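You operate a simulated robot arm through the tools that you are given. There is no shell and no other tool. Be economical: measure what you need, move in short steps, check, and stop when the job is done.

You are at the controls of a simulated two-armed robot. One attempt, no reset.

JOB
Pick up the blue cone from the top of the wooden desk with one hand, pass it to the other hand and put it on the low shelf of the packing bench.

Only the result counts: the job must be done as asked and must still hold three seconds after the hand-in. Knocking over, shifting, dropping, spilling or breaking anything else fails it.

ROBOT AND FRAMES
Two 7-joint arms with two-finger parallel grippers on one trunk, on a base that drives. Base frame: it is fixed to the floor where the robot stands at the start and does not move with it; the origin is under the middle of the robot, x ahead of it, y to its left, z up; the surface under the hand at the start is at about z = 0.78. Lengths are in m, angles in rad, forces in N, time in s.
The left shoulder is at the start at [0.062, 0.198, 1.104], the right one opposite. With the tool pointing down near the work surface each hand reaches from about 0.26 to 0.7 m from the robot's upright axis, wherever it stands, measured 20 degrees to its own side. Places, roughly: blue cone (7x6x13 cm) [0.6, 0.1, 0.8]; low shelf of the packing bench [0.6, 3.5, 0.2]. Payload 1.57 kg a hand.
Tool frame (each hand has its own): the origin (TCP) lies between the finger pads and is the grasp point; the fingertips stand 0.03 m ahead of it; z points along the fingers, y is the line along which they close. The gripper opens to 0.11 m. The fingers are 0.024 m wide and 0.012 m thick; the gripper's body (0.048 by 0.112 m) begins 0.078 m behind the TCP.
Orientation is that of the tool frame in the base frame, as a unit quaternion [x, y, z, w]. With the fingers straight down and closing along the base's y, the tool's x points along the base's -x, its y along +y and its z along -z.

CONTROLS
- The arms move only by the tool arm_command. It takes "left_motion", "right_motion" or both (then of equal length, played together; a hand with none holds still); each is a list of rows, each a list of 7 numbers: the shift along the tool's x, y, z in units of 250 mm (1.0 is 250 mm), then the turn, a rotation vector about the tool's x, y, z in units of 120 degrees (1.0 is 120 degrees), then the finger opening in m, from 0 to 0.11. In form: [[tx, ty, tz, rx, ry, rz, fingers], ...]. A call has 1 to 8 rows; each row is the pose to reach, as a shift and turn from the pose commanded when the call began, along the tool's axes at that moment. A call with a number of a shift or a turn outside -1 to 1 is refused whole. A row lasts 0.2 s, in which the tool goes at most 0.05 m and 0.15 rad; a call with a longer step from one row to the next is refused whole, and so is a gripper value outside its range. Where a pose cannot be reached the arm comes as near as it can. A force on the tool above 40 N (or 10 N above the force at the start of the call, whichever is more), or a blocked arm, ends the call early, and 0.2 s more pass. The fingers move at their own pace (about 0.072 m/s each) and stop on an object; they squeeze with about 33 N. The grip force told is the motor's: it shows also when the fingers shut on nothing. Time passes only in rows, and 0.2 s behind the last, so rows that repeat a pose let the fingers close. The reply holds the time, the measured pose of the TCP, the force on the tool along the base axes, the opening and the grip force, in the units named above and with some noise, with the torque about the TCP (base axes, N m) and any sound that the robot's microphone picked up.
- Cameras (640 x 400 px; columns grow to the right, rows downward): "scene" is now at [0.0974, 0.0273, 1.6772]; the picture's right is [0.36, -0.93, -0.00], its down [-0.78, -0.30, -0.55] and it looks along [0.52, 0.20, -0.83] (base axes); focal length 267 px, centre (320, 200). "left" rides on the left gripper at [0.07, -0.016, -0.141] in its tool frame; the picture's right is [0.23, 0.97, 0.00], its down [-0.85, 0.20, -0.48] and it looks along [-0.47, 0.11, 0.88] (tool axes); focal length 222 px, centre (320, 200). "right" rides on the right gripper at [0.07, 0.016, -0.141] in its tool frame; the picture's right is [-0.23, 0.97, 0.00], its down [-0.85, -0.20, -0.48] and it looks along [-0.47, -0.11, 0.88] (tool axes); focal length 222 px, centre (320, 200). There is no depth. A picture from a camera that has moved, and an enlarged one, comes with that camera's place and axes in the base frame and with its lens.
- get_image(camera): a new picture of that camera. It takes no simulated time.
- raise_lower(by): slides the trunk up (or, below 0, down) by that many m; the arms and the scene camera ride with it, the base frame stays. It gives what a move gives, with no picture.
- roll_base(legs): drives the robot by 1 to 6 legs, each [ahead, left, turn to the left] in m, m and rad, along the robot's own axes; the way and the turn of a leg run together, so that a leg with both is an arc; at most 1.5 m and 3.142 rad a leg. The arms and the cameras ride along, it lands a little off, and it stops where it bumps. It gives what a move gives.
- head_to(pan, tilt): turns the head with the scene camera to pan (to the left, within 1.501 rad either way) and tilt (down, from -0.506 to 1.204), counted from straight ahead of the robot. It gives what a move gives.
- enlarge(camera, box): a new picture of the part [left, top, right, bottom] of that camera's present view, enlarged. It takes no simulated time.
- job_done(): hands the job in; it is judged then, once.

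Work in short steps. Places have to be worked out from the pictures, the camera data and where the tool is seen: move nearer, look again, correct. Check each grasp and each placing, and mend what went wrong. You have 120 turns and 92 pictures in all, those below and enlarged ones among them. Open the grippers and draw the arms clear of the work before you hand the job in, unless the task says otherwise; then end with one line.

The tools are called after "Call:" by a JSON object that holds its "method" and its "body". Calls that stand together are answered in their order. arm_command: Moves the arms, as the interface text tells. Its arguments: {"type":"object","properties":{"left_motion":{"type":"array","items":{"type":"array","items":{"type":"number"}}},"right_motion":{"type":"array","items":{"type":"array","items":{"type":"number"}}}},"required":[]} The other tools are called the same way: raise_lower (by) slides the trunk up or down; roll_base (legs) drives the base; head_to (pan, tilt) turns the head that bears the scene camera; get_image (camera) takes a picture; enlarge (camera, box) takes an enlarged picture of a part of a camera's view; job_done () hands the job in.

At the start:

```text
clock: 0.0
left_ee_pos: [0.5355, 0.2643, 1.0921]
left_orientation: [0.0, 1.0, -0.001, -0.001]
left_contact_force: [-0.8, -0.2, 0.0]
left_wrist_torque: [-0.03, 0.03, 0.01]
left_width: 0.1102
left_grasp_force: 0.1
right_ee_pos: [0.3679, -0.1065, 1.0298]
right_orientation: [0.0, 1.0, 0.0, -0.001]
right_contact_force: [-0.1, 0.6, -0.4]
right_wrist_torque: [-0.02, 0.02, 0.01]
right_width: 0.1098
right_grasp_force: 0.1
trunk travel left (down, up): [-0.7, 0.29]
robot x, y, heading: [-0.001, -0.001, 0.004]
head pan, tilt: [0.365, 0.983]
```

scene: 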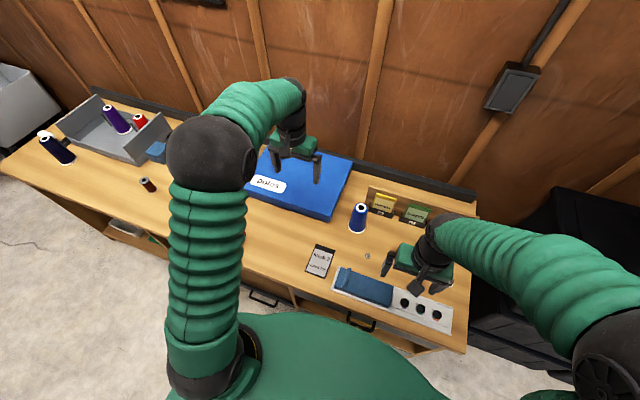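
right: 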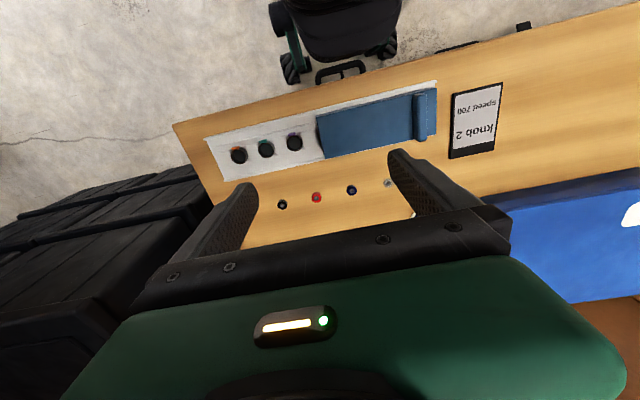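
left: 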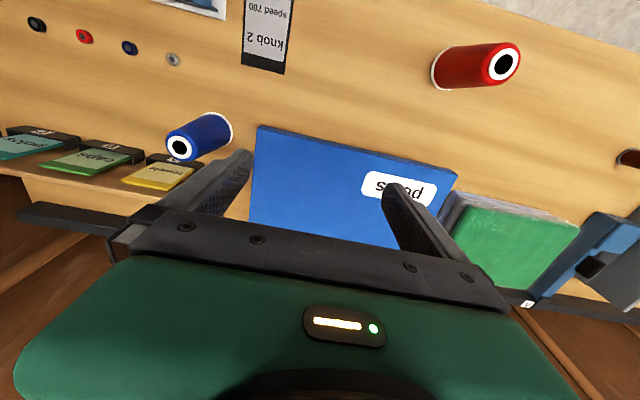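

I'll first look toward the packing bench at the left to plan the placing, and take a closer look at the cone.

Call:
{"method": "enlarge", "body": {"camera": "scene", "box": [240, 130, 480, 280]}}

Call:
{"method": "head_to", "body": {"pan": 1.4, "tilt": 0.4}}

Call:
{"method": "get_image", "body": {"camera": "scene"}}

```text
2.67 times, centred on (360, 205) of scene
camera zoom: at [0.0974, 0.0273, 1.6772], right [0.36, -0.93, 0.0], down [-0.78, -0.3, -0.55], along [0.52, 0.2, -0.83], focal length 713 px, centre (213, 187)
```

zoom: 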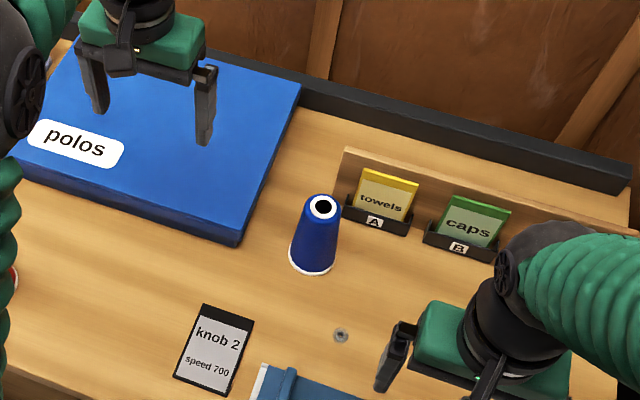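

```text
clock: 1.3
left_ee_pos: [0.5343, 0.2651, 1.093]
left_orientation: [0.0, 1.0, -0.001, 0.0]
left_contact_force: [0.4, -0.2, 0.1]
left_wrist_torque: [-0.03, -0.01, 0.0]
left_width: 0.11
left_grasp_force: 0.1
right_ee_pos: [0.3654, -0.1061, 1.0296]
right_orientation: [0.0, 1.0, 0.0, 0.001]
right_contact_force: [0.3, -0.3, -1.0]
right_wrist_torque: [0.01, 0.01, 0.01]
right_width: 0.11
right_grasp_force: 0.0
trunk travel left (down, up): [-0.7, 0.29]
robot x, y, heading: [0.0015, -0.0014, -0.002]
head pan, tilt: [1.4, 0.4]
```

```text
87 pictures are left
camera scene: at [0.0473, 0.0934, 1.7262], right [0.99, -0.17, 0.0], down [-0.07, -0.38, -0.92], along [0.16, 0.91, -0.39], focal length 267 px, centre (320, 200)
```

scene: 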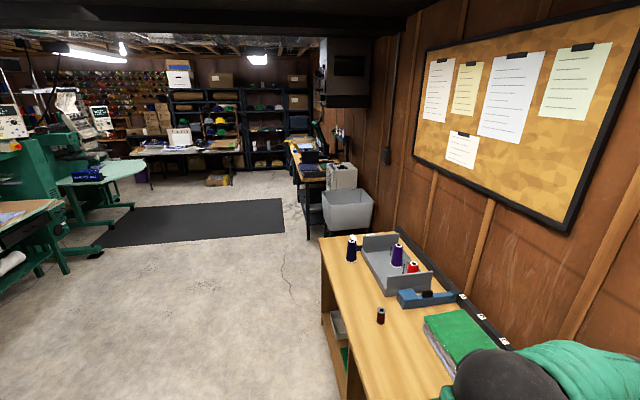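

The cone top works out at about [0.600, 0.071, 0.91] from both views. I move the left hand above it at the same height.

Call:
{"method": "arm_command", "body": {"left_motion": [[-0.052, -0.155, 0, 0, 0, 0, 0.11], [-0.104, -0.31, 0, 0, 0, 0, 0.11], [-0.156, -0.466, 0, 0, 0, 0, 0.11], [-0.208, -0.62, 0, 0, 0, 0, 0.11], [-0.26, -0.776, 0, 0, 0, 0, 0.11], [-0.26, -0.776, 0, 0, 0, 0, 0.11]]}}

Call:
{"method": "get_image", "body": {"camera": "left"}}

Call:
{"method": "head_to", "body": {"pan": 0.2, "tilt": 0.9}}

Call:
{"method": "get_image", "body": {"camera": "scene"}}

```text
clock: 2.7
left_ee_pos: [0.5962, 0.0684, 1.094]
left_orientation: [0.0, 1.0, 0.0, 0.0]
left_contact_force: [0.5, -0.2, 0.2]
left_wrist_torque: [-0.02, 0.05, 0.03]
left_width: 0.1099
left_grasp_force: 0.1
right_ee_pos: [0.3647, -0.1076, 1.0306]
right_orientation: [-0.001, 1.0, 0.0, 0.0]
right_contact_force: [0.3, 0.5, 1.1]
right_wrist_torque: [0.0, 0.02, -0.01]
right_width: 0.1101
right_grasp_force: 0.0
trunk travel left (down, up): [-0.7, 0.29]
robot x, y, heading: [0.0011, -0.0004, -0.003]
head pan, tilt: [1.4, 0.4]
```

```text
86 pictures are left
camera left: at [0.5264, 0.0526, 1.2366], right [-0.23, 0.97, 0.0], down [0.85, 0.2, 0.48], along [0.47, 0.11, -0.88], focal length 222 px, centre (320, 200)
```

left: 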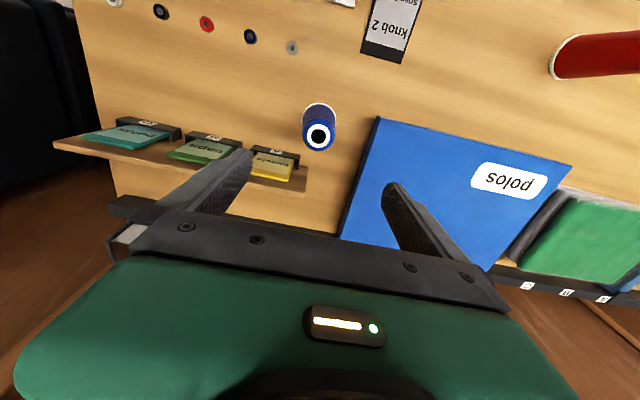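

```text
clock: 4.1
left_ee_pos: [0.5968, 0.0685, 1.0945]
left_orientation: [0.0, 1.0, 0.0, 0.0]
left_contact_force: [-0.6, 0.7, 0.9]
left_wrist_torque: [-0.04, -0.04, 0.0]
left_width: 0.1102
left_grasp_force: 0.1
right_ee_pos: [0.3636, -0.1068, 1.0303]
right_orientation: [0.001, 1.0, 0.0, 0.0]
right_contact_force: [0.1, 0.0, 0.2]
right_wrist_torque: [0.01, -0.02, 0.03]
right_width: 0.1098
right_grasp_force: 0.0
trunk travel left (down, up): [-0.7, 0.29]
robot x, y, heading: [-0.0001, 0.0, 0.0]
head pan, tilt: [0.201, 0.901]
```

```text
85 pictures are left
camera scene: at [0.1056, 0.016, 1.6832], right [0.2, -0.98, 0.0], down [-0.77, -0.16, -0.62], along [0.61, 0.12, -0.78], focal length 267 px, centre (320, 200)
```

scene: 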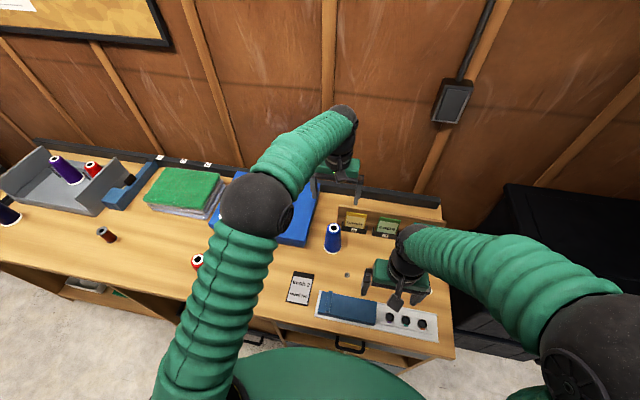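

The left view puts the cone top at [0.600, 0.068], almost under the tool. I lower straight down to just above my grasp height, TCP z≈0.90.

Call:
{"method": "arm_command", "body": {"left_motion": [[-0.014, 0, 0.18, 0, 0, 0, 0.11], [-0.014, 0, 0.36, 0, 0, 0, 0.11], [-0.014, 0, 0.54, 0, 0, 0, 0.11], [-0.014, 0, 0.66, 0, 0, 0, 0.11], [-0.014, 0, 0.77, 0, 0, 0, 0.11], [-0.014, 0, 0.77, 0, 0, 0, 0.11]]}}

Call:
{"method": "get_image", "body": {"camera": "left"}}

Call:
{"method": "enlarge", "body": {"camera": "scene", "box": [240, 150, 440, 275]}}

```text
clock: 5.5
left_ee_pos: [0.6013, 0.0682, 0.9004]
left_orientation: [-0.001, 1.0, 0.0, 0.0]
left_contact_force: [-0.4, 0.0, 0.1]
left_wrist_torque: [-0.02, -0.04, 0.01]
left_width: 0.1101
left_grasp_force: 0.1
right_ee_pos: [0.3654, -0.1079, 1.031]
right_orientation: [0.001, 1.0, 0.0, 0.0]
right_contact_force: [-1.6, -0.2, -0.8]
right_wrist_torque: [-0.01, 0.01, 0.0]
right_width: 0.1101
right_grasp_force: 0.1
trunk travel left (down, up): [-0.7, 0.29]
robot x, y, heading: [0.0009, -0.0016, -0.001]
head pan, tilt: [0.201, 0.901]
```

```text
84 pictures are left
camera left: at [0.531, 0.0514, 1.042], right [-0.23, 0.97, 0.0], down [0.85, 0.2, 0.48], along [0.47, 0.11, -0.88], focal length 222 px, centre (320, 200)
```

left: 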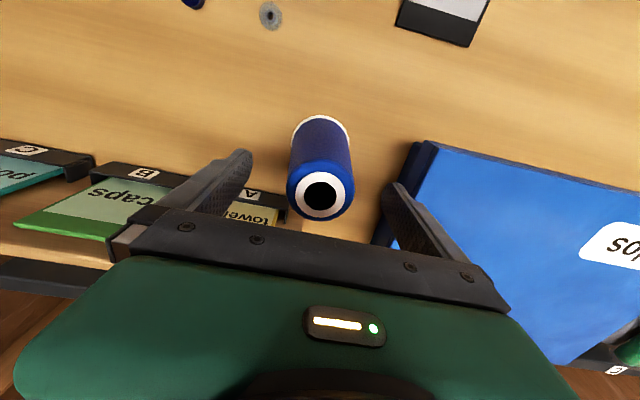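

```text
3.20 times, centred on (340, 212) of scene
camera zoom: at [0.1054, 0.016, 1.6832], right [0.2, -0.98, 0.0], down [-0.77, -0.16, -0.62], along [0.61, 0.12, -0.79], focal length 856 px, centre (256, 160)
```

zoom: 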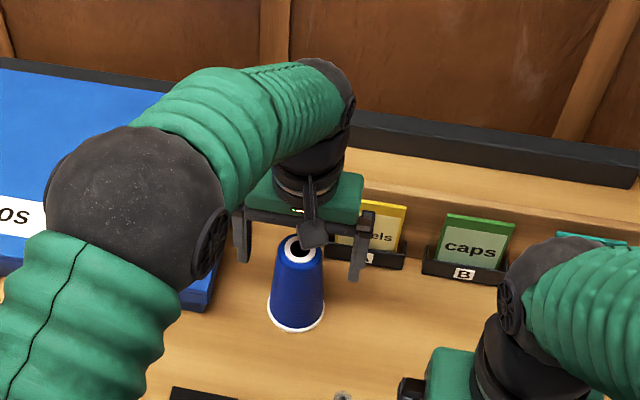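

The cone sits centred between the fingers, its top at z≈0.906. I lower 2 cm more and close.

Call:
{"method": "arm_command", "body": {"left_motion": [[0, 0, 0.078, 0, 0, 0, 0.11], [0, 0, 0.078, 0, 0, 0, 0.06], [0, 0, 0.078, 0, 0, 0, 0.03], [0, 0, 0.078, 0, 0, 0, 0.0], [0, 0, 0.078, 0, 0, 0, 0.0], [0, 0, 0.078, 0, 0, 0, 0.0]]}}

```text
clock: 6.9
left_ee_pos: [0.6004, 0.0671, 0.8797]
left_orientation: [0.0, 1.0, 0.0, 0.001]
left_contact_force: [-1.9, -0.6, 1.6]
left_wrist_torque: [0.03, 0.04, 0.01]
left_width: 0.0561
left_grasp_force: 33.2
right_ee_pos: [0.3642, -0.1069, 1.0302]
right_orientation: [0.0, 1.0, -0.001, 0.0]
right_contact_force: [-0.5, -0.4, -0.4]
right_wrist_torque: [0.04, -0.01, 0.05]
right_width: 0.11
right_grasp_force: 0.1
trunk travel left (down, up): [-0.7, 0.29]
robot x, y, heading: [-0.0032, 0.0014, 0.003]
head pan, tilt: [0.201, 0.901]
```

Held at 56 mm with 33 N. I lift straight up 0.2 m and look.

Call:
{"method": "arm_command", "body": {"left_motion": [[0, 0, -0.08, 0, 0, 0, 0], [0, 0, -0.2, 0, 0, 0, 0], [0, 0, -0.4, 0, 0, 0, 0], [0, 0, -0.6, 0, 0, 0, 0], [0, 0, -0.8, 0, 0, 0, 0], [0, 0, -0.96, 0, 0, 0, 0]]}}

Call:
{"method": "get_image", "body": {"camera": "left"}}

Call:
{"method": "get_image", "body": {"camera": "scene"}}

```text
clock: 8.3
left_ee_pos: [0.6023, 0.0685, 1.1243]
left_orientation: [0.0, 1.0, 0.0, 0.0]
left_contact_force: [-0.2, 0.3, -1.1]
left_wrist_torque: [0.02, -0.02, 0.01]
left_width: 0.0563
left_grasp_force: 32.4
right_ee_pos: [0.3643, -0.1067, 1.0303]
right_orientation: [0.0, 1.0, 0.0, 0.001]
right_contact_force: [0.0, 0.0, -0.2]
right_wrist_torque: [0.01, -0.01, -0.03]
right_width: 0.11
right_grasp_force: 0.0
trunk travel left (down, up): [-0.7, 0.29]
robot x, y, heading: [0.0036, 0.0025, 0.003]
head pan, tilt: [0.201, 0.901]
```

```text
82 pictures are left
camera left: at [0.5317, 0.0519, 1.2658], right [-0.23, 0.97, 0.0], down [0.86, 0.2, 0.48], along [0.47, 0.11, -0.88], focal length 222 px, centre (320, 200)
```

left: 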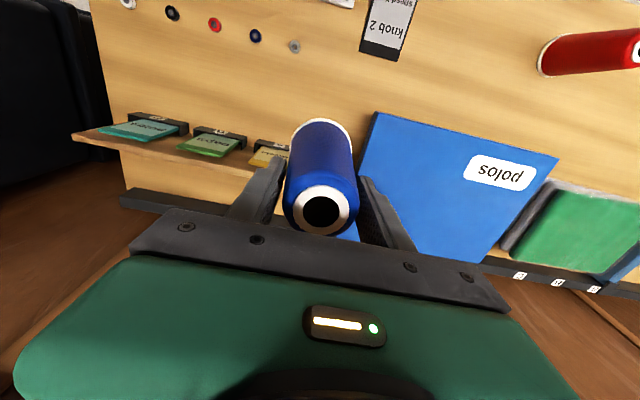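

```text
81 pictures are left
camera scene: at [0.105, 0.0159, 1.6832], right [0.2, -0.98, 0.0], down [-0.77, -0.16, -0.62], along [0.61, 0.12, -0.78], focal length 267 px, centre (320, 200)
```

scene: 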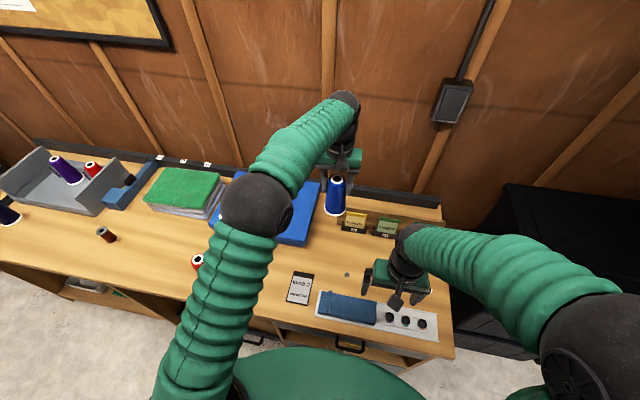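

The cone is securely lifted. I back off from the desk and slide left toward the packing bench to see it before the hand-over.

Call:
{"method": "roll_base", "body": {"legs": [[-0.5, 0, 0], [0, 1.4, 0], [0, 0.8, 0]]}}

Call:
{"method": "head_to", "body": {"pan": 0.6, "tilt": 0.7}}

Call:
{"method": "get_image", "body": {"camera": "scene"}}

```text
clock: 21.5
left_ee_pos: [0.0537, 2.2387, 1.1235]
left_orientation: [-0.016, 1.0, 0.001, 0.0]
left_contact_force: [-0.2, 0.2, -1.2]
left_wrist_torque: [0.04, -0.04, 0.0]
left_width: 0.0562
left_grasp_force: 33.2
right_ee_pos: [-0.1783, 2.0565, 1.0291]
right_orientation: [-0.017, 1.0, 0.001, 0.0]
right_contact_force: [0.4, -0.2, -0.5]
right_wrist_torque: [0.01, 0.0, 0.01]
right_width: 0.1099
right_grasp_force: 0.1
trunk travel left (down, up): [-0.7, 0.29]
robot x, y, heading: [-0.5459, 2.1546, 0.033]
head pan, tilt: [0.201, 0.901]
```

```text
clock: 22.4
left_ee_pos: [0.0526, 2.2404, 1.1248]
left_orientation: [-0.017, 1.0, 0.0, 0.001]
left_contact_force: [-0.3, 0.4, -1.5]
left_wrist_torque: [0.0, -0.01, -0.01]
left_width: 0.0563
left_grasp_force: 33.4
right_ee_pos: [-0.1798, 2.0588, 1.0299]
right_orientation: [-0.017, 1.0, 0.0, 0.001]
right_contact_force: [-0.1, 0.6, -1.2]
right_wrist_torque: [0.04, 0.01, -0.02]
right_width: 0.1097
right_grasp_force: 0.1
trunk travel left (down, up): [-0.7, 0.29]
robot x, y, heading: [-0.5459, 2.1565, 0.036]
head pan, tilt: [0.6, 0.7]
```

```text
80 pictures are left
camera scene: at [-0.4462, 2.2048, 1.6993], right [0.59, -0.81, 0.0], down [-0.52, -0.38, -0.76], along [0.61, 0.45, -0.65], focal length 267 px, centre (320, 200)
```

scene: 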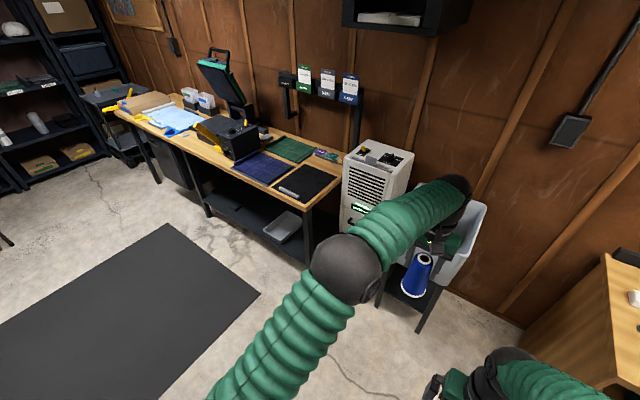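

The packing bench is ahead-left: top z≈0.77, low shelf front edge x≈0.39, y 2.95–4.0, with a tray at about y 3.3. I do the hand-over here in open space: the right hand pitches to 30° below horizontal, the left shifts slightly.

Call:
{"method": "arm_command", "body": {"left_motion": [[0, 0.04, -0.04, 0, 0, 0, 0], [0, 0.08, -0.08, 0, 0, 0, 0], [0, 0.12, -0.12, 0, 0, 0, 0], [0, 0.12, -0.12, 0, 0, 0, 0], [0, 0.12, -0.12, 0, 0, 0, 0], [0, 0.12, -0.12, 0, 0, 0, 0], [0, 0.12, -0.12, 0, 0, 0, 0], [0, 0.12, -0.12, 0, 0, 0, 0]], "right_motion": [[-0.043, 0.028, -0.045, 0, -0.0625, 0, 0.11], [-0.085, 0.057, -0.09, 0, -0.125, 0, 0.11], [-0.128, 0.085, -0.135, 0, -0.1875, 0, 0.11], [-0.17, 0.114, -0.18, 0, -0.25, 0, 0.11], [-0.213, 0.142, -0.225, 0, -0.3125, 0, 0.11], [-0.255, 0.171, -0.27, 0, -0.375, 0, 0.11], [-0.298, 0.2, -0.315, 0, -0.4375, 0, 0.11], [-0.34, 0.228, -0.36, 0, -0.5, 0, 0.11]]}}

Call:
{"method": "head_to", "body": {"pan": 0.1, "tilt": 0.8}}

Call:
{"method": "get_image", "body": {"camera": "scene"}}

Call:
{"method": "get_image", "body": {"camera": "right"}}

```text
clock: 24.2
left_ee_pos: [0.0531, 2.271, 1.1552]
left_orientation: [-0.016, 1.0, 0.0, 0.001]
left_contact_force: [-0.5, -0.3, -0.7]
left_wrist_torque: [-0.02, 0.02, 0.0]
left_width: 0.0563
left_grasp_force: 33.5
right_ee_pos: [-0.0863, 2.126, 1.1239]
right_orientation: [-0.015, 0.865, 0.009, 0.501]
right_contact_force: [-0.4, -0.1, -0.1]
right_wrist_torque: [-0.02, 0.03, 0.0]
right_width: 0.11
right_grasp_force: 0.0
right hand out of reach, approached as far as the arm can: row 7, 8
trunk travel left (down, up): [-0.7, 0.29]
robot x, y, heading: [-0.5434, 2.1545, 0.034]
head pan, tilt: [0.6, 0.7]
```

```text
clock: 25.1
left_ee_pos: [0.0522, 2.2697, 1.1535]
left_orientation: [-0.017, 1.0, 0.0, 0.001]
left_contact_force: [-0.1, 0.4, -1.7]
left_wrist_torque: [0.0, -0.03, 0.02]
left_width: 0.056
left_grasp_force: 33.3
right_ee_pos: [-0.0871, 2.127, 1.1227]
right_orientation: [-0.014, 0.865, 0.008, 0.501]
right_contact_force: [0.2, 0.0, 0.1]
right_wrist_torque: [-0.01, 0.03, 0.01]
right_width: 0.1101
right_grasp_force: 0.1
trunk travel left (down, up): [-0.7, 0.29]
robot x, y, heading: [-0.5445, 2.1542, 0.036]
head pan, tilt: [0.099, 0.799]
```

```text
79 pictures are left
camera scene: at [-0.4352, 2.167, 1.6911], right [0.13, -0.99, 0.0], down [-0.71, -0.1, -0.7], along [0.69, 0.09, -0.72], focal length 267 px, centre (320, 200)
```

scene: 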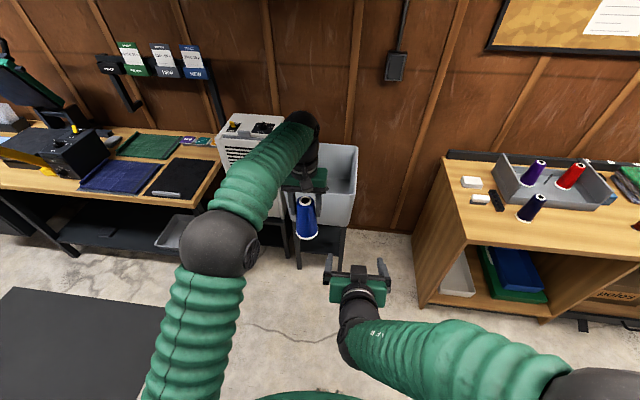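

```text
78 pictures are left
camera right: at [-0.2448, 2.1372, 1.1329], right [0.08, 0.98, 0.2], down [0.02, -0.2, 0.98], along [1.0, -0.08, -0.04], focal length 222 px, centre (320, 200)
```

right: 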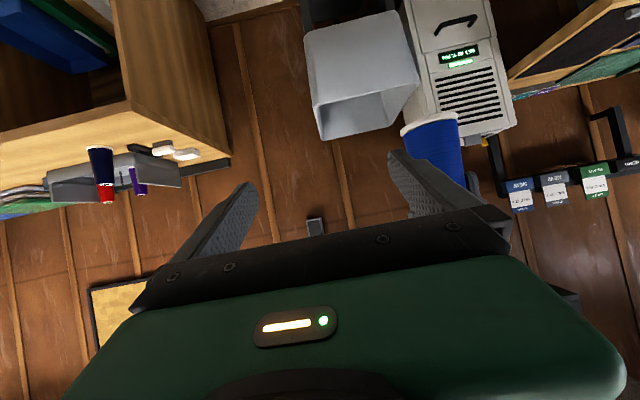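

The right hand is at the 30° pitch. Now I yaw it 20° left and bring it to a pre-grasp 12 cm back from the cone's lower part.

Call:
{"method": "arm_command", "body": {"right_motion": [[-0.045, 0.102, 0.028, -0.036, 0, -0.021, 0.11], [-0.09, 0.204, 0.056, -0.072, 0, -0.042, 0.11], [-0.136, 0.306, 0.085, -0.108, 0, -0.0625, 0.11], [-0.181, 0.408, 0.113, -0.1443, 0, -0.0833, 0.11], [-0.181, 0.408, 0.113, -0.1443, 0, -0.0833, 0.11]]}}

Call:
{"method": "get_image", "body": {"camera": "right"}}

Call:
{"method": "enlarge", "body": {"camera": "scene", "box": [200, 140, 440, 290]}}

```text
clock: 26.3
left_ee_pos: [0.0514, 2.271, 1.1547]
left_orientation: [-0.018, 1.0, 0.0, 0.001]
left_contact_force: [0.1, 0.0, -1.4]
left_wrist_torque: [0.0, 0.0, 0.0]
left_width: 0.056
left_grasp_force: 33.1
right_ee_pos: [-0.0443, 2.2301, 1.1488]
right_orientation: [-0.164, 0.85, 0.094, 0.492]
right_contact_force: [-0.4, 0.7, -1.1]
right_wrist_torque: [-0.01, 0.02, 0.0]
right_width: 0.1099
right_grasp_force: 0.0
trunk travel left (down, up): [-0.7, 0.29]
robot x, y, heading: [-0.5461, 2.1504, 0.034]
head pan, tilt: [0.099, 0.799]
```

```text
77 pictures are left
camera right: at [-0.1964, 2.1853, 1.159], right [-0.26, 0.95, 0.2], down [0.09, -0.18, 0.98], along [0.96, 0.27, -0.03], focal length 222 px, centre (320, 200)
```

right: 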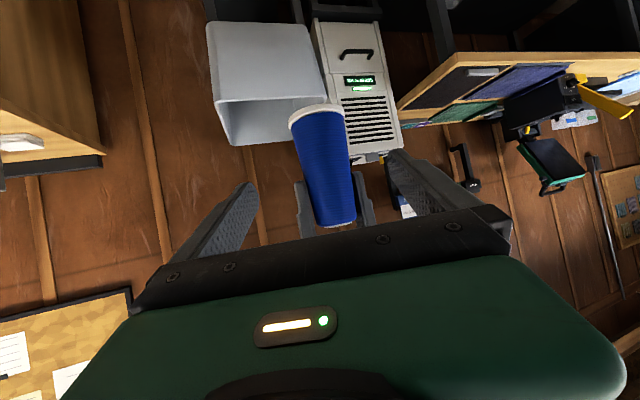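

```text
2.67 times, centred on (320, 215) of scene
camera zoom: at [-0.435, 2.1672, 1.6911], right [0.13, -0.99, 0.0], down [-0.71, -0.1, -0.7], along [0.69, 0.09, -0.72], focal length 713 px, centre (320, 160)
```

zoom: 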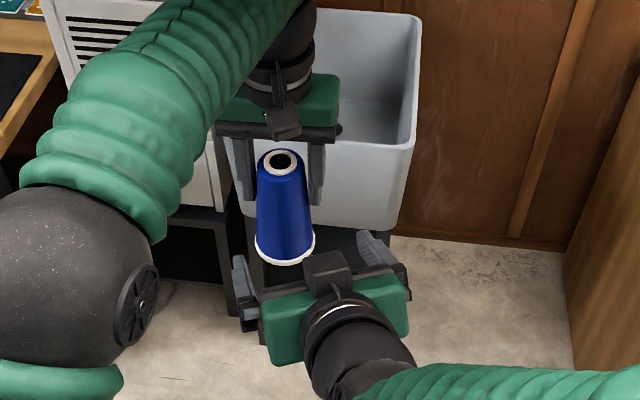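

The cone lies on the right tool's axis, 0.12 m ahead. I advance 0.10 m along the axis and check clearance.

Call:
{"method": "arm_command", "body": {"right_motion": [[0, 0.002, 0.1, 0, 0, 0, 0.11], [0, 0.004, 0.2, 0, 0, 0, 0.11], [0, 0.008, 0.3, 0, 0, 0, 0.11], [0, 0.008, 0.4, 0, 0, 0, 0.11], [0, 0.008, 0.4, 0, 0, 0, 0.11]]}}

Call:
{"method": "get_image", "body": {"camera": "right"}}

Call:
{"method": "enlarge", "body": {"camera": "scene", "box": [200, 140, 440, 290]}}

```text
clock: 27.5
left_ee_pos: [0.0504, 2.2704, 1.1535]
left_orientation: [-0.017, 1.0, 0.0, 0.001]
left_contact_force: [-0.4, -0.7, -2.0]
left_wrist_torque: [0.0, 0.01, 0.0]
left_width: 0.056
left_grasp_force: 33.3
right_ee_pos: [0.0344, 2.2655, 1.0998]
right_orientation: [-0.164, 0.85, 0.095, 0.492]
right_contact_force: [-0.3, -1.0, -0.3]
right_wrist_torque: [0.02, -0.02, -0.02]
right_width: 0.1098
right_grasp_force: 0.1
trunk travel left (down, up): [-0.7, 0.29]
robot x, y, heading: [-0.5454, 2.1556, 0.034]
head pan, tilt: [0.099, 0.799]
```

```text
75 pictures are left
camera right: at [-0.117, 2.2221, 1.1093], right [-0.26, 0.95, 0.2], down [0.08, -0.18, 0.98], along [0.96, 0.27, -0.03], focal length 222 px, centre (320, 200)
```

right: 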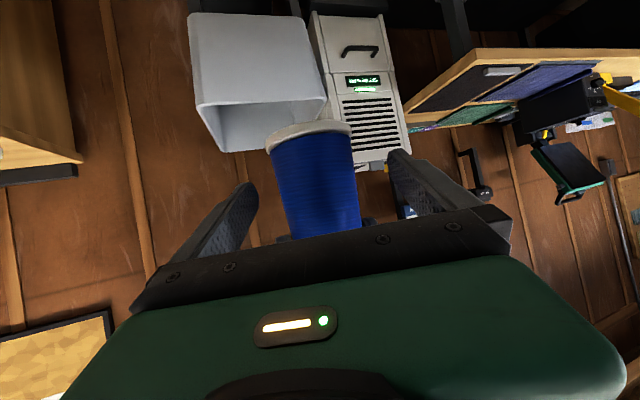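

```text
2.67 times, centred on (320, 215) of scene
camera zoom: at [-0.4345, 2.167, 1.691], right [0.13, -0.99, 0.0], down [-0.71, -0.1, -0.7], along [0.69, 0.09, -0.72], focal length 713 px, centre (320, 160)
```

zoom: 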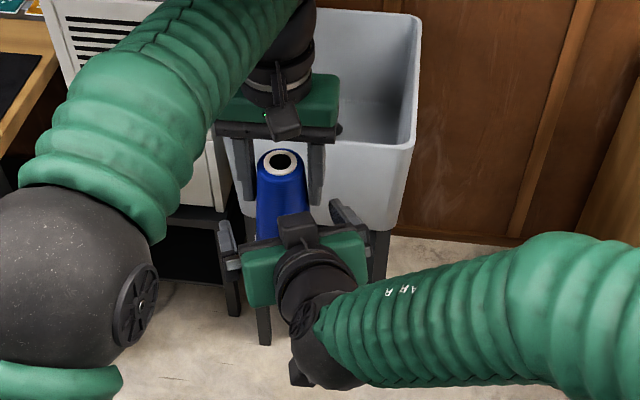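

Clear of the left fingers. I advance the last 2 cm and close the right gripper gently around the lower part.

Call:
{"method": "arm_command", "body": {"right_motion": [[0, 0, 0.04, 0, 0, 0, 0.11], [0, -0.004, 0.08, 0, 0, 0, 0.11], [0, -0.004, 0.08, 0, 0, 0, 0.08], [0, -0.004, 0.08, 0, 0, 0, 0.06], [0, -0.004, 0.08, 0, 0, 0, 0.0], [0, -0.004, 0.08, 0, 0, 0, 0.0], [0, -0.004, 0.08, 0, 0, 0, 0.0]]}}

Call:
{"method": "get_image", "body": {"camera": "right"}}

Call:
{"method": "enlarge", "body": {"camera": "scene", "box": [200, 140, 440, 290]}}

```text
clock: 29.1
left_ee_pos: [0.0513, 2.2701, 1.1545]
left_orientation: [-0.017, 1.0, 0.0, 0.001]
left_contact_force: [-0.1, -0.9, -1.9]
left_wrist_torque: [-0.24, -0.06, -0.35]
left_width: 0.0562
left_grasp_force: 32.8
right_ee_pos: [0.0507, 2.2715, 1.0893]
right_orientation: [-0.167, 0.85, 0.096, 0.491]
right_contact_force: [0.7, 1.5, 0.5]
right_wrist_torque: [0.2, 0.1, 0.37]
right_width: 0.0598
right_grasp_force: 32.7
trunk travel left (down, up): [-0.7, 0.29]
robot x, y, heading: [-0.5505, 2.152, 0.031]
head pan, tilt: [0.099, 0.799]
```

```text
73 pictures are left
camera right: at [-0.1004, 2.2267, 1.0989], right [-0.26, 0.95, 0.2], down [0.09, -0.18, 0.98], along [0.96, 0.27, -0.03], focal length 222 px, centre (320, 200)
```

right: 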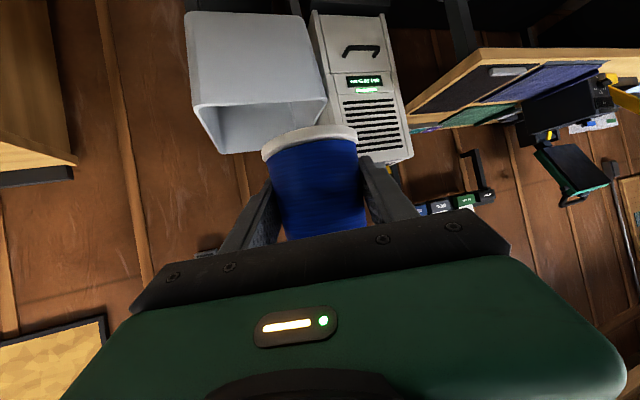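

```text
2.67 times, centred on (320, 215) of scene
camera zoom: at [-0.4338, 2.1673, 1.691], right [0.13, -0.99, 0.0], down [-0.71, -0.1, -0.69], along [0.69, 0.09, -0.72], focal length 713 px, centre (320, 160)
```

zoom: 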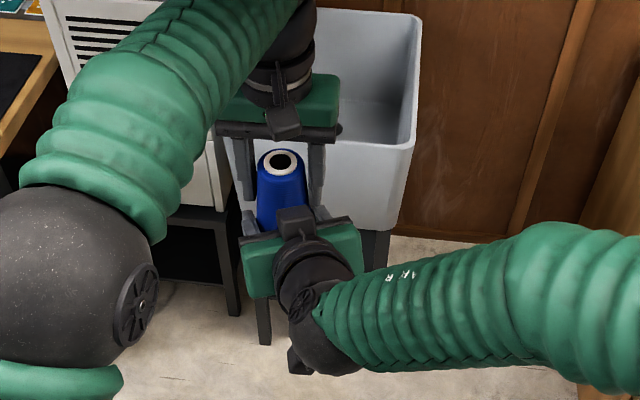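

Both hands hold with small contact forces. I open the left hand, then lift it straight up off the cone.

Call:
{"method": "arm_command", "body": {"left_motion": [[0, 0, 0, 0, 0, 0, 0.11], [0, 0, 0, 0, 0, 0, 0.11], [0, 0, -0.04, 0, 0, 0, 0.11], [0, 0, -0.16, 0, 0, 0, 0.11], [0, 0, -0.32, 0, 0, 0, 0.11], [0, 0, -0.48, 0, 0, 0, 0.11]]}}

Call:
{"method": "get_image", "body": {"camera": "scene"}}

Call:
{"method": "get_image", "body": {"camera": "left"}}

```text
clock: 30.5
left_ee_pos: [0.0529, 2.2712, 1.2556]
left_orientation: [-0.017, 1.0, 0.0, -0.001]
left_contact_force: [0.2, 0.0, 0.3]
left_wrist_torque: [-0.01, 0.03, -0.04]
left_width: 0.1101
left_grasp_force: 0.0
left hand out of reach, approached as far as the arm can: row 6
right_ee_pos: [0.0529, 2.2704, 1.0887]
right_orientation: [-0.164, 0.85, 0.095, 0.491]
right_contact_force: [-0.8, 0.4, 0.0]
right_wrist_torque: [-0.01, 0.05, 0.01]
right_width: 0.0598
right_grasp_force: 33.2
trunk travel left (down, up): [-0.7, 0.29]
robot x, y, heading: [-0.5473, 2.1492, 0.037]
head pan, tilt: [0.099, 0.799]
```

```text
71 pictures are left
camera scene: at [-0.4324, 2.1672, 1.6908], right [0.13, -0.99, 0.0], down [-0.71, -0.1, -0.69], along [0.69, 0.09, -0.72], focal length 267 px, centre (320, 200)
```

scene: 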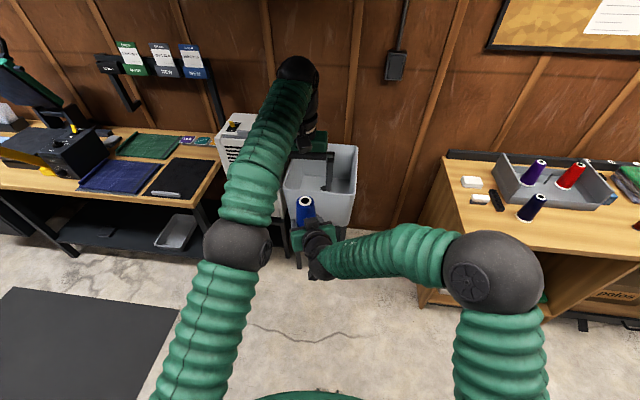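

```text
70 pictures are left
camera left: at [-0.0159, 2.2526, 1.3982], right [-0.26, 0.97, 0.0], down [0.85, 0.23, 0.48], along [0.46, 0.12, -0.88], focal length 222 px, centre (320, 200)
```

left: 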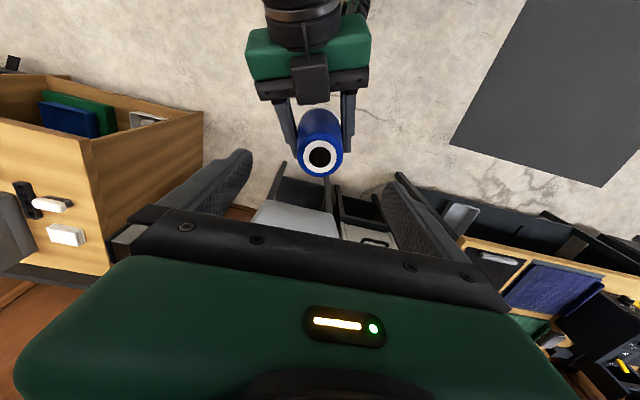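

The hand-over worked: the right hand holds the cone at 33 N. I tuck the left arm back and to the left side.

Call:
{"method": "arm_command", "body": {"left_motion": [[0, 0.18, 0, 0, 0, 0, 0.11], [0.1, 0.34, 0, 0, 0, 0, 0.11], [0.2, 0.5, 0, 0, 0, 0, 0.11], [0.32, 0.65, 0, 0, 0, 0, 0.11], [0.45, 0.8, 0, 0, 0, 0, 0.11], [0.6, 0.9, 0, 0, 0, 0, 0.08], [0.78, 0.95, 0, 0, 0, 0, 0.05], [0.95, 1.0, 0, 0, 0, 0, 0.03]]}}

Call:
{"method": "get_image", "body": {"camera": "scene"}}

```text
clock: 32.3
left_ee_pos: [-0.197, 2.515, 1.2589]
left_orientation: [-0.017, 1.0, 0.0, 0.002]
left_contact_force: [-0.1, 0.2, 0.2]
left_wrist_torque: [0.03, -0.01, -0.01]
left_width: 0.0298
left_grasp_force: 0.0
right_ee_pos: [0.0491, 2.2711, 1.0918]
right_orientation: [-0.164, 0.849, 0.094, 0.493]
right_contact_force: [-1.1, 0.0, 0.2]
right_wrist_torque: [0.02, -0.01, -0.02]
right_width: 0.0595
right_grasp_force: 33.1
trunk travel left (down, up): [-0.7, 0.29]
robot x, y, heading: [-0.5437, 2.153, 0.038]
head pan, tilt: [0.099, 0.799]
```

```text
69 pictures are left
camera scene: at [-0.4393, 2.1677, 1.6914], right [0.13, -0.99, 0.0], down [-0.71, -0.1, -0.7], along [0.69, 0.09, -0.72], focal length 267 px, centre (320, 200)
```

scene: 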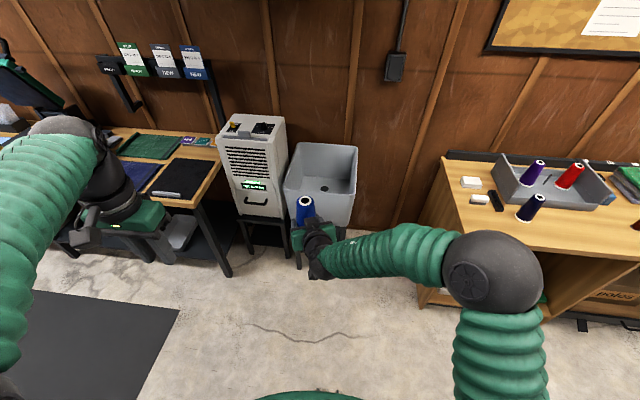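

Now I drive left along the bench, staying well back, turn slightly right, and look at the shelf.

Call:
{"method": "roll_base", "body": {"legs": [[0, 1.4, 0], [0, 0, -0.21]]}}

Call:
{"method": "head_to", "body": {"pan": 0.1, "tilt": 0.8}}

Call:
{"method": "get_image", "body": {"camera": "scene"}}

```text
clock: 40.0
left_ee_pos: [-0.1845, 3.8285, 1.2586]
left_orientation: [0.08, 0.997, -0.001, 0.001]
left_contact_force: [-0.5, 1.2, -0.2]
left_wrist_torque: [-0.02, 0.01, 0.03]
left_width: 0.0301
left_grasp_force: 0.1
right_ee_pos: [0.0081, 3.5418, 1.0909]
right_orientation: [-0.082, 0.862, 0.046, 0.498]
right_contact_force: [0.1, 0.5, 0.5]
right_wrist_torque: [-0.01, 0.01, -0.05]
right_width: 0.0584
right_grasp_force: 33.2
trunk travel left (down, up): [-0.7, 0.29]
robot x, y, heading: [-0.6029, 3.5377, -0.159]
head pan, tilt: [0.099, 0.799]
```

```text
clock: 40.6
left_ee_pos: [-0.1857, 3.8265, 1.2596]
left_orientation: [0.08, 0.997, -0.002, 0.001]
left_contact_force: [0.5, -0.6, 0.3]
left_wrist_torque: [-0.01, 0.0, -0.05]
left_width: 0.0299
left_grasp_force: 0.0
right_ee_pos: [0.0064, 3.5384, 1.0916]
right_orientation: [-0.082, 0.862, 0.047, 0.498]
right_contact_force: [-0.6, 0.4, -0.8]
right_wrist_torque: [-0.03, 0.01, -0.04]
right_width: 0.0584
right_grasp_force: 33.0
trunk travel left (down, up): [-0.7, 0.29]
robot x, y, heading: [-0.6016, 3.5365, -0.161]
head pan, tilt: [0.099, 0.799]
```

```text
68 pictures are left
camera scene: at [-0.4903, 3.5315, 1.6931], right [-0.06, -1.0, 0.0], down [-0.72, 0.04, -0.7], along [0.69, -0.04, -0.72], focal length 267 px, centre (320, 200)
```

scene: 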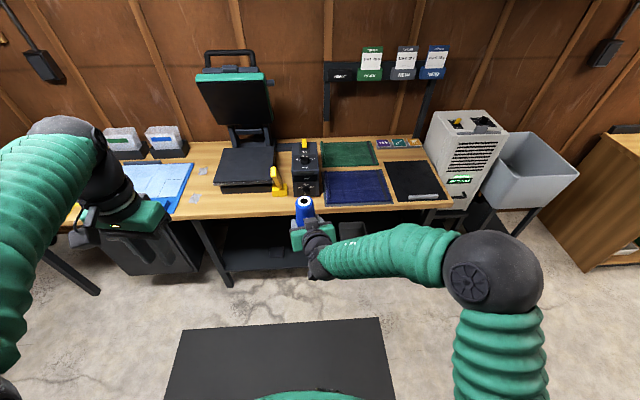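

The width reads slightly smaller, so I'll check the cone's pose. I lower the trunk by 0.6 here, well in front of the bench, then look.

Call:
{"method": "raise_lower", "body": {"by": -0.6}}

Call:
{"method": "get_image", "body": {"camera": "right"}}

Call:
{"method": "head_to", "body": {"pan": 0.1, "tilt": 0.6}}

Call:
{"method": "get_image", "body": {"camera": "scene"}}

Call:
{"method": "get_image", "body": {"camera": "left"}}

```text
refused: -0.6 is not a number from -0.4 to 0.4
```

```text
67 pictures are left
camera right: at [-0.1509, 3.525, 1.1012], right [-0.07, 0.98, 0.2], down [0.05, -0.19, 0.98], along [1.0, 0.08, -0.03], focal length 222 px, centre (320, 200)
```

right: 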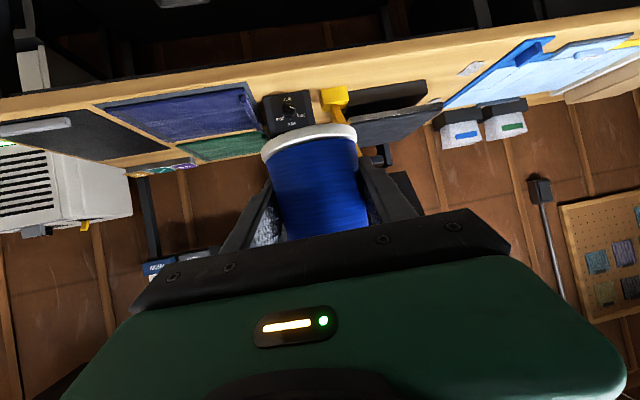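

```text
clock: 41.4
left_ee_pos: [-0.1858, 3.8264, 1.2589]
left_orientation: [0.081, 0.997, -0.001, 0.0]
left_contact_force: [-0.4, 1.1, -0.6]
left_wrist_torque: [-0.02, 0.0, 0.0]
left_width: 0.0301
left_grasp_force: 0.1
right_ee_pos: [0.0057, 3.5393, 1.0916]
right_orientation: [-0.081, 0.862, 0.046, 0.498]
right_contact_force: [0.7, -0.3, -0.1]
right_wrist_torque: [0.01, 0.01, 0.03]
right_width: 0.0584
right_grasp_force: 33.2
trunk travel left (down, up): [-0.7, 0.29]
robot x, y, heading: [-0.6017, 3.5404, -0.163]
head pan, tilt: [0.099, 0.6]
```

```text
66 pictures are left
camera scene: at [-0.4825, 3.5311, 1.7099], right [-0.06, -1.0, 0.0], down [-0.57, 0.03, -0.82], along [0.82, -0.05, -0.57], focal length 267 px, centre (320, 200)
```

scene: 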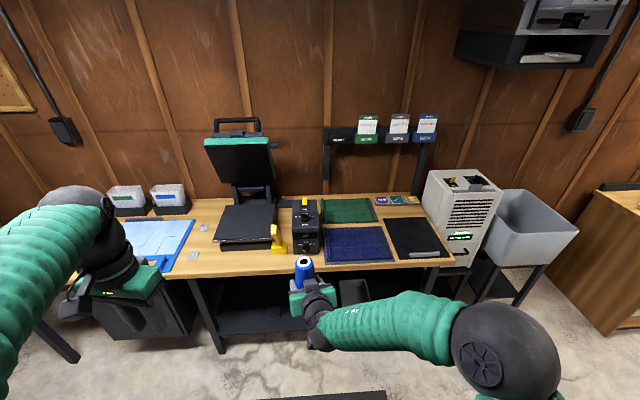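

```text
65 pictures are left
camera left: at [-0.2584, 3.8215, 1.4016], right [-0.07, 1.0, 0.0], down [0.88, 0.06, 0.48], along [0.48, 0.03, -0.88], focal length 222 px, centre (320, 200)
```

left: 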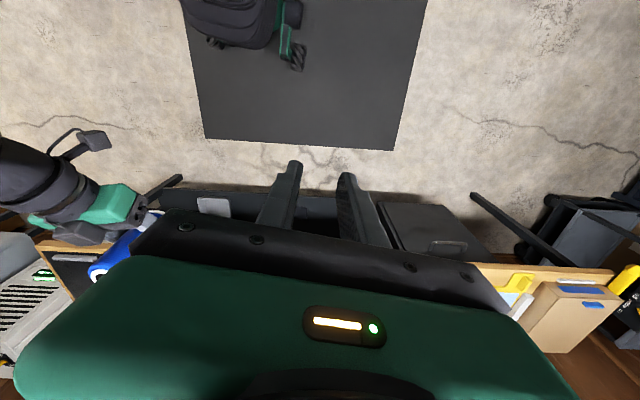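

The cone's pose in the right hand is unchanged. The trunk limit is 0.4 per move, so I lower in two steps and look at the shelf from lower down.

Call:
{"method": "raise_lower", "body": {"by": -0.4}}

Call:
{"method": "raise_lower", "body": {"by": -0.25}}

Call:
{"method": "head_to", "body": {"pan": 0.15, "tilt": 0.5}}

Call:
{"method": "get_image", "body": {"camera": "scene"}}

Call:
{"method": "get_image", "body": {"camera": "right"}}

```text
clock: 45.2
left_ee_pos: [-0.1865, 3.8258, 0.8593]
left_orientation: [0.08, 0.997, -0.001, 0.001]
left_contact_force: [0.2, 0.6, 0.6]
left_wrist_torque: [-0.02, 0.0, -0.01]
left_width: 0.0298
left_grasp_force: 0.1
right_ee_pos: [0.0056, 3.538, 0.6916]
right_orientation: [-0.081, 0.862, 0.046, 0.498]
right_contact_force: [-0.3, 0.2, -0.1]
right_wrist_torque: [0.0, -0.01, -0.02]
right_width: 0.0577
right_grasp_force: 33.2
trunk travel left (down, up): [-0.3, 0.69]
robot x, y, heading: [-0.5997, 3.5379, -0.163]
head pan, tilt: [0.099, 0.6]
```

```text
clock: 47.8
left_ee_pos: [-0.1879, 3.824, 0.609]
left_orientation: [0.08, 0.997, -0.001, 0.001]
left_contact_force: [0.5, 0.0, 0.7]
left_wrist_torque: [0.03, -0.02, 0.0]
left_width: 0.0301
left_grasp_force: 0.0
right_ee_pos: [0.0055, 3.5392, 0.4419]
right_orientation: [-0.081, 0.862, 0.046, 0.498]
right_contact_force: [-0.3, 0.8, 1.0]
right_wrist_torque: [0.01, -0.02, 0.0]
right_width: 0.0574
right_grasp_force: 33.4
trunk travel left (down, up): [-0.05, 0.94]
robot x, y, heading: [-0.6009, 3.5379, -0.161]
head pan, tilt: [0.099, 0.6]
```

```text
clock: 48.4
left_ee_pos: [-0.1862, 3.8248, 0.6095]
left_orientation: [0.08, 0.997, -0.001, 0.001]
left_contact_force: [0.4, 1.3, -0.3]
left_wrist_torque: [-0.04, -0.01, -0.02]
left_width: 0.0298
left_grasp_force: 0.0
right_ee_pos: [0.0049, 3.5388, 0.4423]
right_orientation: [-0.082, 0.862, 0.046, 0.498]
right_contact_force: [-0.5, -0.6, 0.8]
right_wrist_torque: [-0.01, 0.03, 0.01]
right_width: 0.0575
right_grasp_force: 32.6
trunk travel left (down, up): [-0.05, 0.94]
robot x, y, heading: [-0.5975, 3.5397, -0.16]
head pan, tilt: [0.15, 0.499]
```

```text
64 pictures are left
camera scene: at [-0.4813, 3.5352, 1.069], right [-0.01, -1.0, 0.0], down [-0.48, 0.01, -0.88], along [0.88, -0.01, -0.48], focal length 267 px, centre (320, 200)
```

scene: 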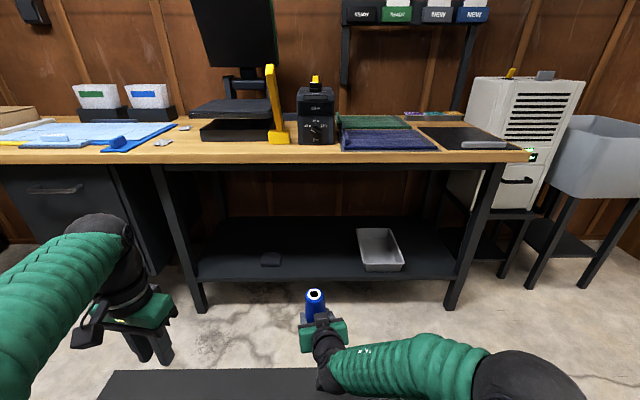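

```text
63 pictures are left
camera right: at [-0.1518, 3.5245, 0.4512], right [-0.07, 0.98, 0.2], down [0.05, -0.19, 0.98], along [1.0, 0.08, -0.03], focal length 222 px, centre (320, 200)
```

right: 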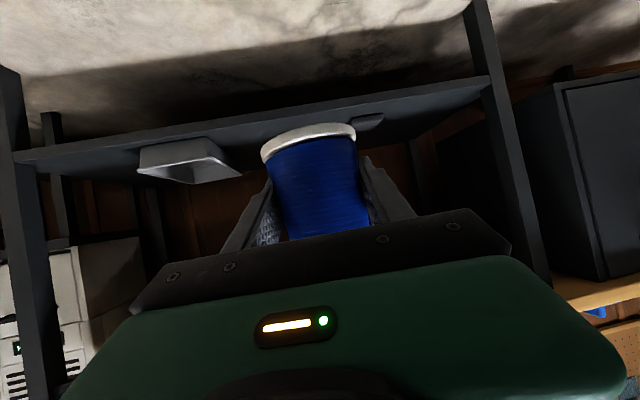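

The shelf has a tray (y<3.34) and a small dark item around [0.49, 3.76]; the gap's middle, y≈3.53 at x≈0.50, is straight ahead of the cone. I lower the arm 0.13 m first, still outside the bench.

Call:
{"method": "arm_command", "body": {"right_motion": [[0.115, 0, 0.065, 0, 0, 0, 0], [0.225, 0, 0.13, 0, 0, 0, 0], [0.34, 0, 0.195, 0, 0, 0, 0], [0.45, 0, 0.26, 0, 0, 0, 0], [0.45, 0, 0.26, 0, 0, 0, 0]]}}

Call:
{"method": "enlarge", "body": {"camera": "scene", "box": [160, 180, 480, 380]}}

Call:
{"method": "get_image", "body": {"camera": "right"}}

Call:
{"method": "get_image", "body": {"camera": "left"}}

```text
clock: 49.6
left_ee_pos: [-0.1868, 3.8259, 0.6099]
left_orientation: [0.08, 0.997, -0.001, 0.001]
left_contact_force: [0.6, 0.8, -0.5]
left_wrist_torque: [0.02, 0.01, 0.01]
left_width: 0.0302
left_grasp_force: 0.1
right_ee_pos: [0.0077, 3.5376, 0.3145]
right_orientation: [-0.081, 0.862, 0.045, 0.499]
right_contact_force: [0.9, 0.7, 0.1]
right_wrist_torque: [-0.02, 0.01, 0.02]
right_width: 0.0571
right_grasp_force: 32.9
trunk travel left (down, up): [-0.05, 0.94]
robot x, y, heading: [-0.6027, 3.539, -0.161]
head pan, tilt: [0.15, 0.499]
```

```text
2.00 times, centred on (320, 280) of scene
camera zoom: at [-0.481, 3.5351, 1.069], right [-0.01, -1.0, 0.0], down [-0.48, 0.01, -0.88], along [0.88, -0.01, -0.48], focal length 535 px, centre (320, 40)
```

zoom: 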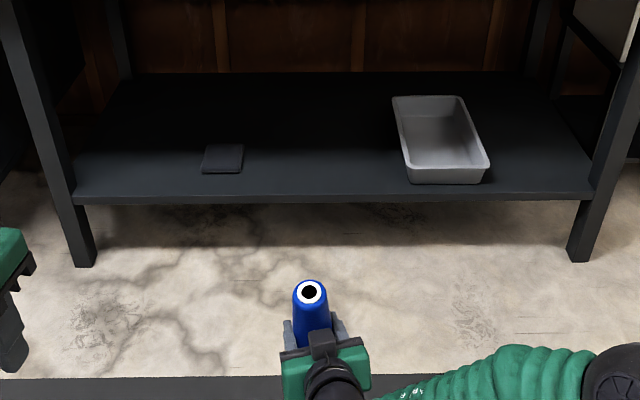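

```text
61 pictures are left
camera right: at [-0.1497, 3.5244, 0.3236], right [-0.07, 0.98, 0.2], down [0.05, -0.19, 0.98], along [1.0, 0.08, -0.03], focal length 222 px, centre (320, 200)
```

right: 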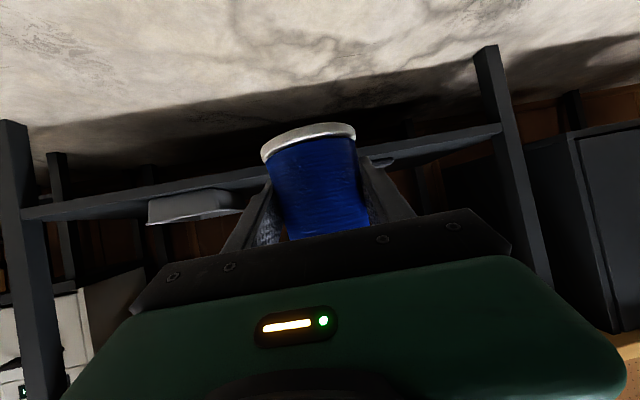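

```text
60 pictures are left
camera left: at [-0.2593, 3.8212, 0.7515], right [-0.07, 1.0, 0.0], down [0.88, 0.06, 0.48], along [0.48, 0.03, -0.88], focal length 222 px, centre (320, 200)
```

left: 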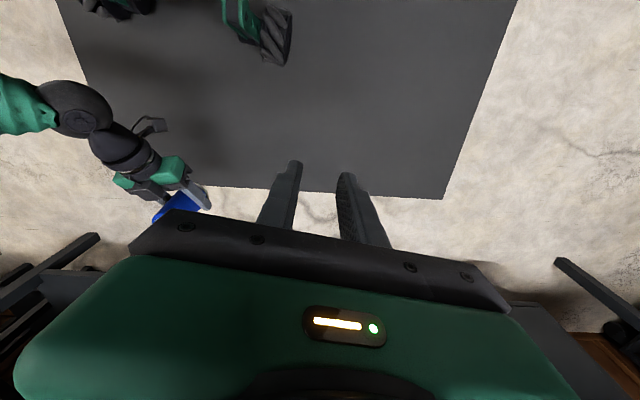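

The cone base is about 37 mm below the TCP, so at z≈0.278, above the shelf (z≈0.19–0.22). I tuck the left hand 0.1 m further back, then drive forward 0.33 m as a first step.

Call:
{"method": "arm_command", "body": {"left_motion": [[0.15, 0, 0, 0, 0, 0, 0.03], [0.3, 0, 0, 0, 0, 0, 0.03], [0.4, 0, 0, 0, 0, 0, 0.03], [0.4, 0, 0, 0, 0, 0, 0.03]]}}

Call:
{"method": "roll_base", "body": {"legs": [[0.326, 0.053, 0]]}}

Call:
{"method": "get_image", "body": {"camera": "scene"}}

Call:
{"method": "get_image", "body": {"camera": "right"}}

```text
clock: 50.6
left_ee_pos: [-0.2846, 3.8332, 0.6075]
left_orientation: [0.094, 0.996, -0.002, -0.003]
left_contact_force: [0.9, -0.3, 0.3]
left_wrist_torque: [0.0, 0.0, -0.02]
left_width: 0.03
left_grasp_force: 0.2
right_ee_pos: [0.0065, 3.5381, 0.3131]
right_orientation: [-0.081, 0.862, 0.046, 0.499]
right_contact_force: [-0.1, -0.5, -1.0]
right_wrist_torque: [0.0, 0.03, -0.02]
right_width: 0.0572
right_grasp_force: 33.0
trunk travel left (down, up): [-0.05, 0.94]
robot x, y, heading: [-0.6045, 3.5403, -0.164]
head pan, tilt: [0.15, 0.499]
```

```text
clock: 52.8
left_ee_pos: [0.0364, 3.8373, 0.6046]
left_orientation: [0.088, 0.996, -0.005, -0.006]
left_contact_force: [-0.2, 0.5, -0.3]
left_wrist_torque: [0.01, 0.03, 0.01]
left_width: 0.0299
left_grasp_force: 0.0
right_ee_pos: [0.3283, 3.5364, 0.3145]
right_orientation: [-0.081, 0.862, 0.046, 0.498]
right_contact_force: [0.2, -0.3, 0.6]
right_wrist_torque: [-0.01, 0.0, 0.0]
right_width: 0.0565
right_grasp_force: 32.6
trunk travel left (down, up): [-0.05, 0.94]
robot x, y, heading: [-0.285, 3.5425, -0.164]
head pan, tilt: [0.15, 0.499]
```

```text
59 pictures are left
camera scene: at [-0.1607, 3.5347, 1.0691], right [-0.01, -1.0, 0.0], down [-0.48, 0.01, -0.88], along [0.88, -0.01, -0.48], focal length 267 px, centre (320, 200)
```

scene: 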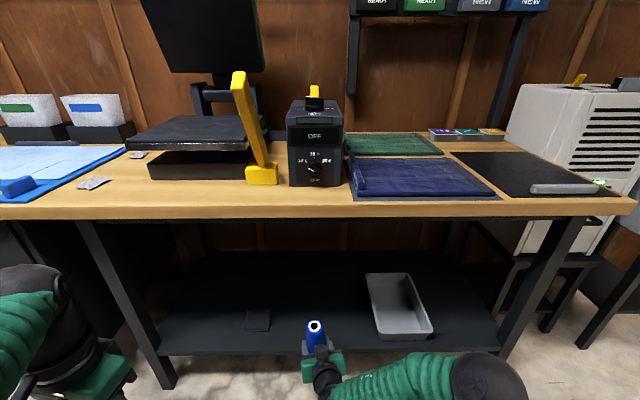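

```text
58 pictures are left
camera right: at [0.1709, 3.5234, 0.3241], right [-0.07, 0.98, 0.2], down [0.05, -0.19, 0.98], along [1.0, 0.08, -0.03], focal length 222 px, centre (320, 200)
```

right: 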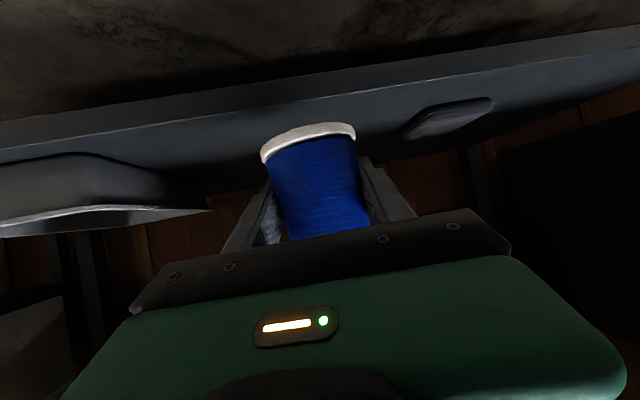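

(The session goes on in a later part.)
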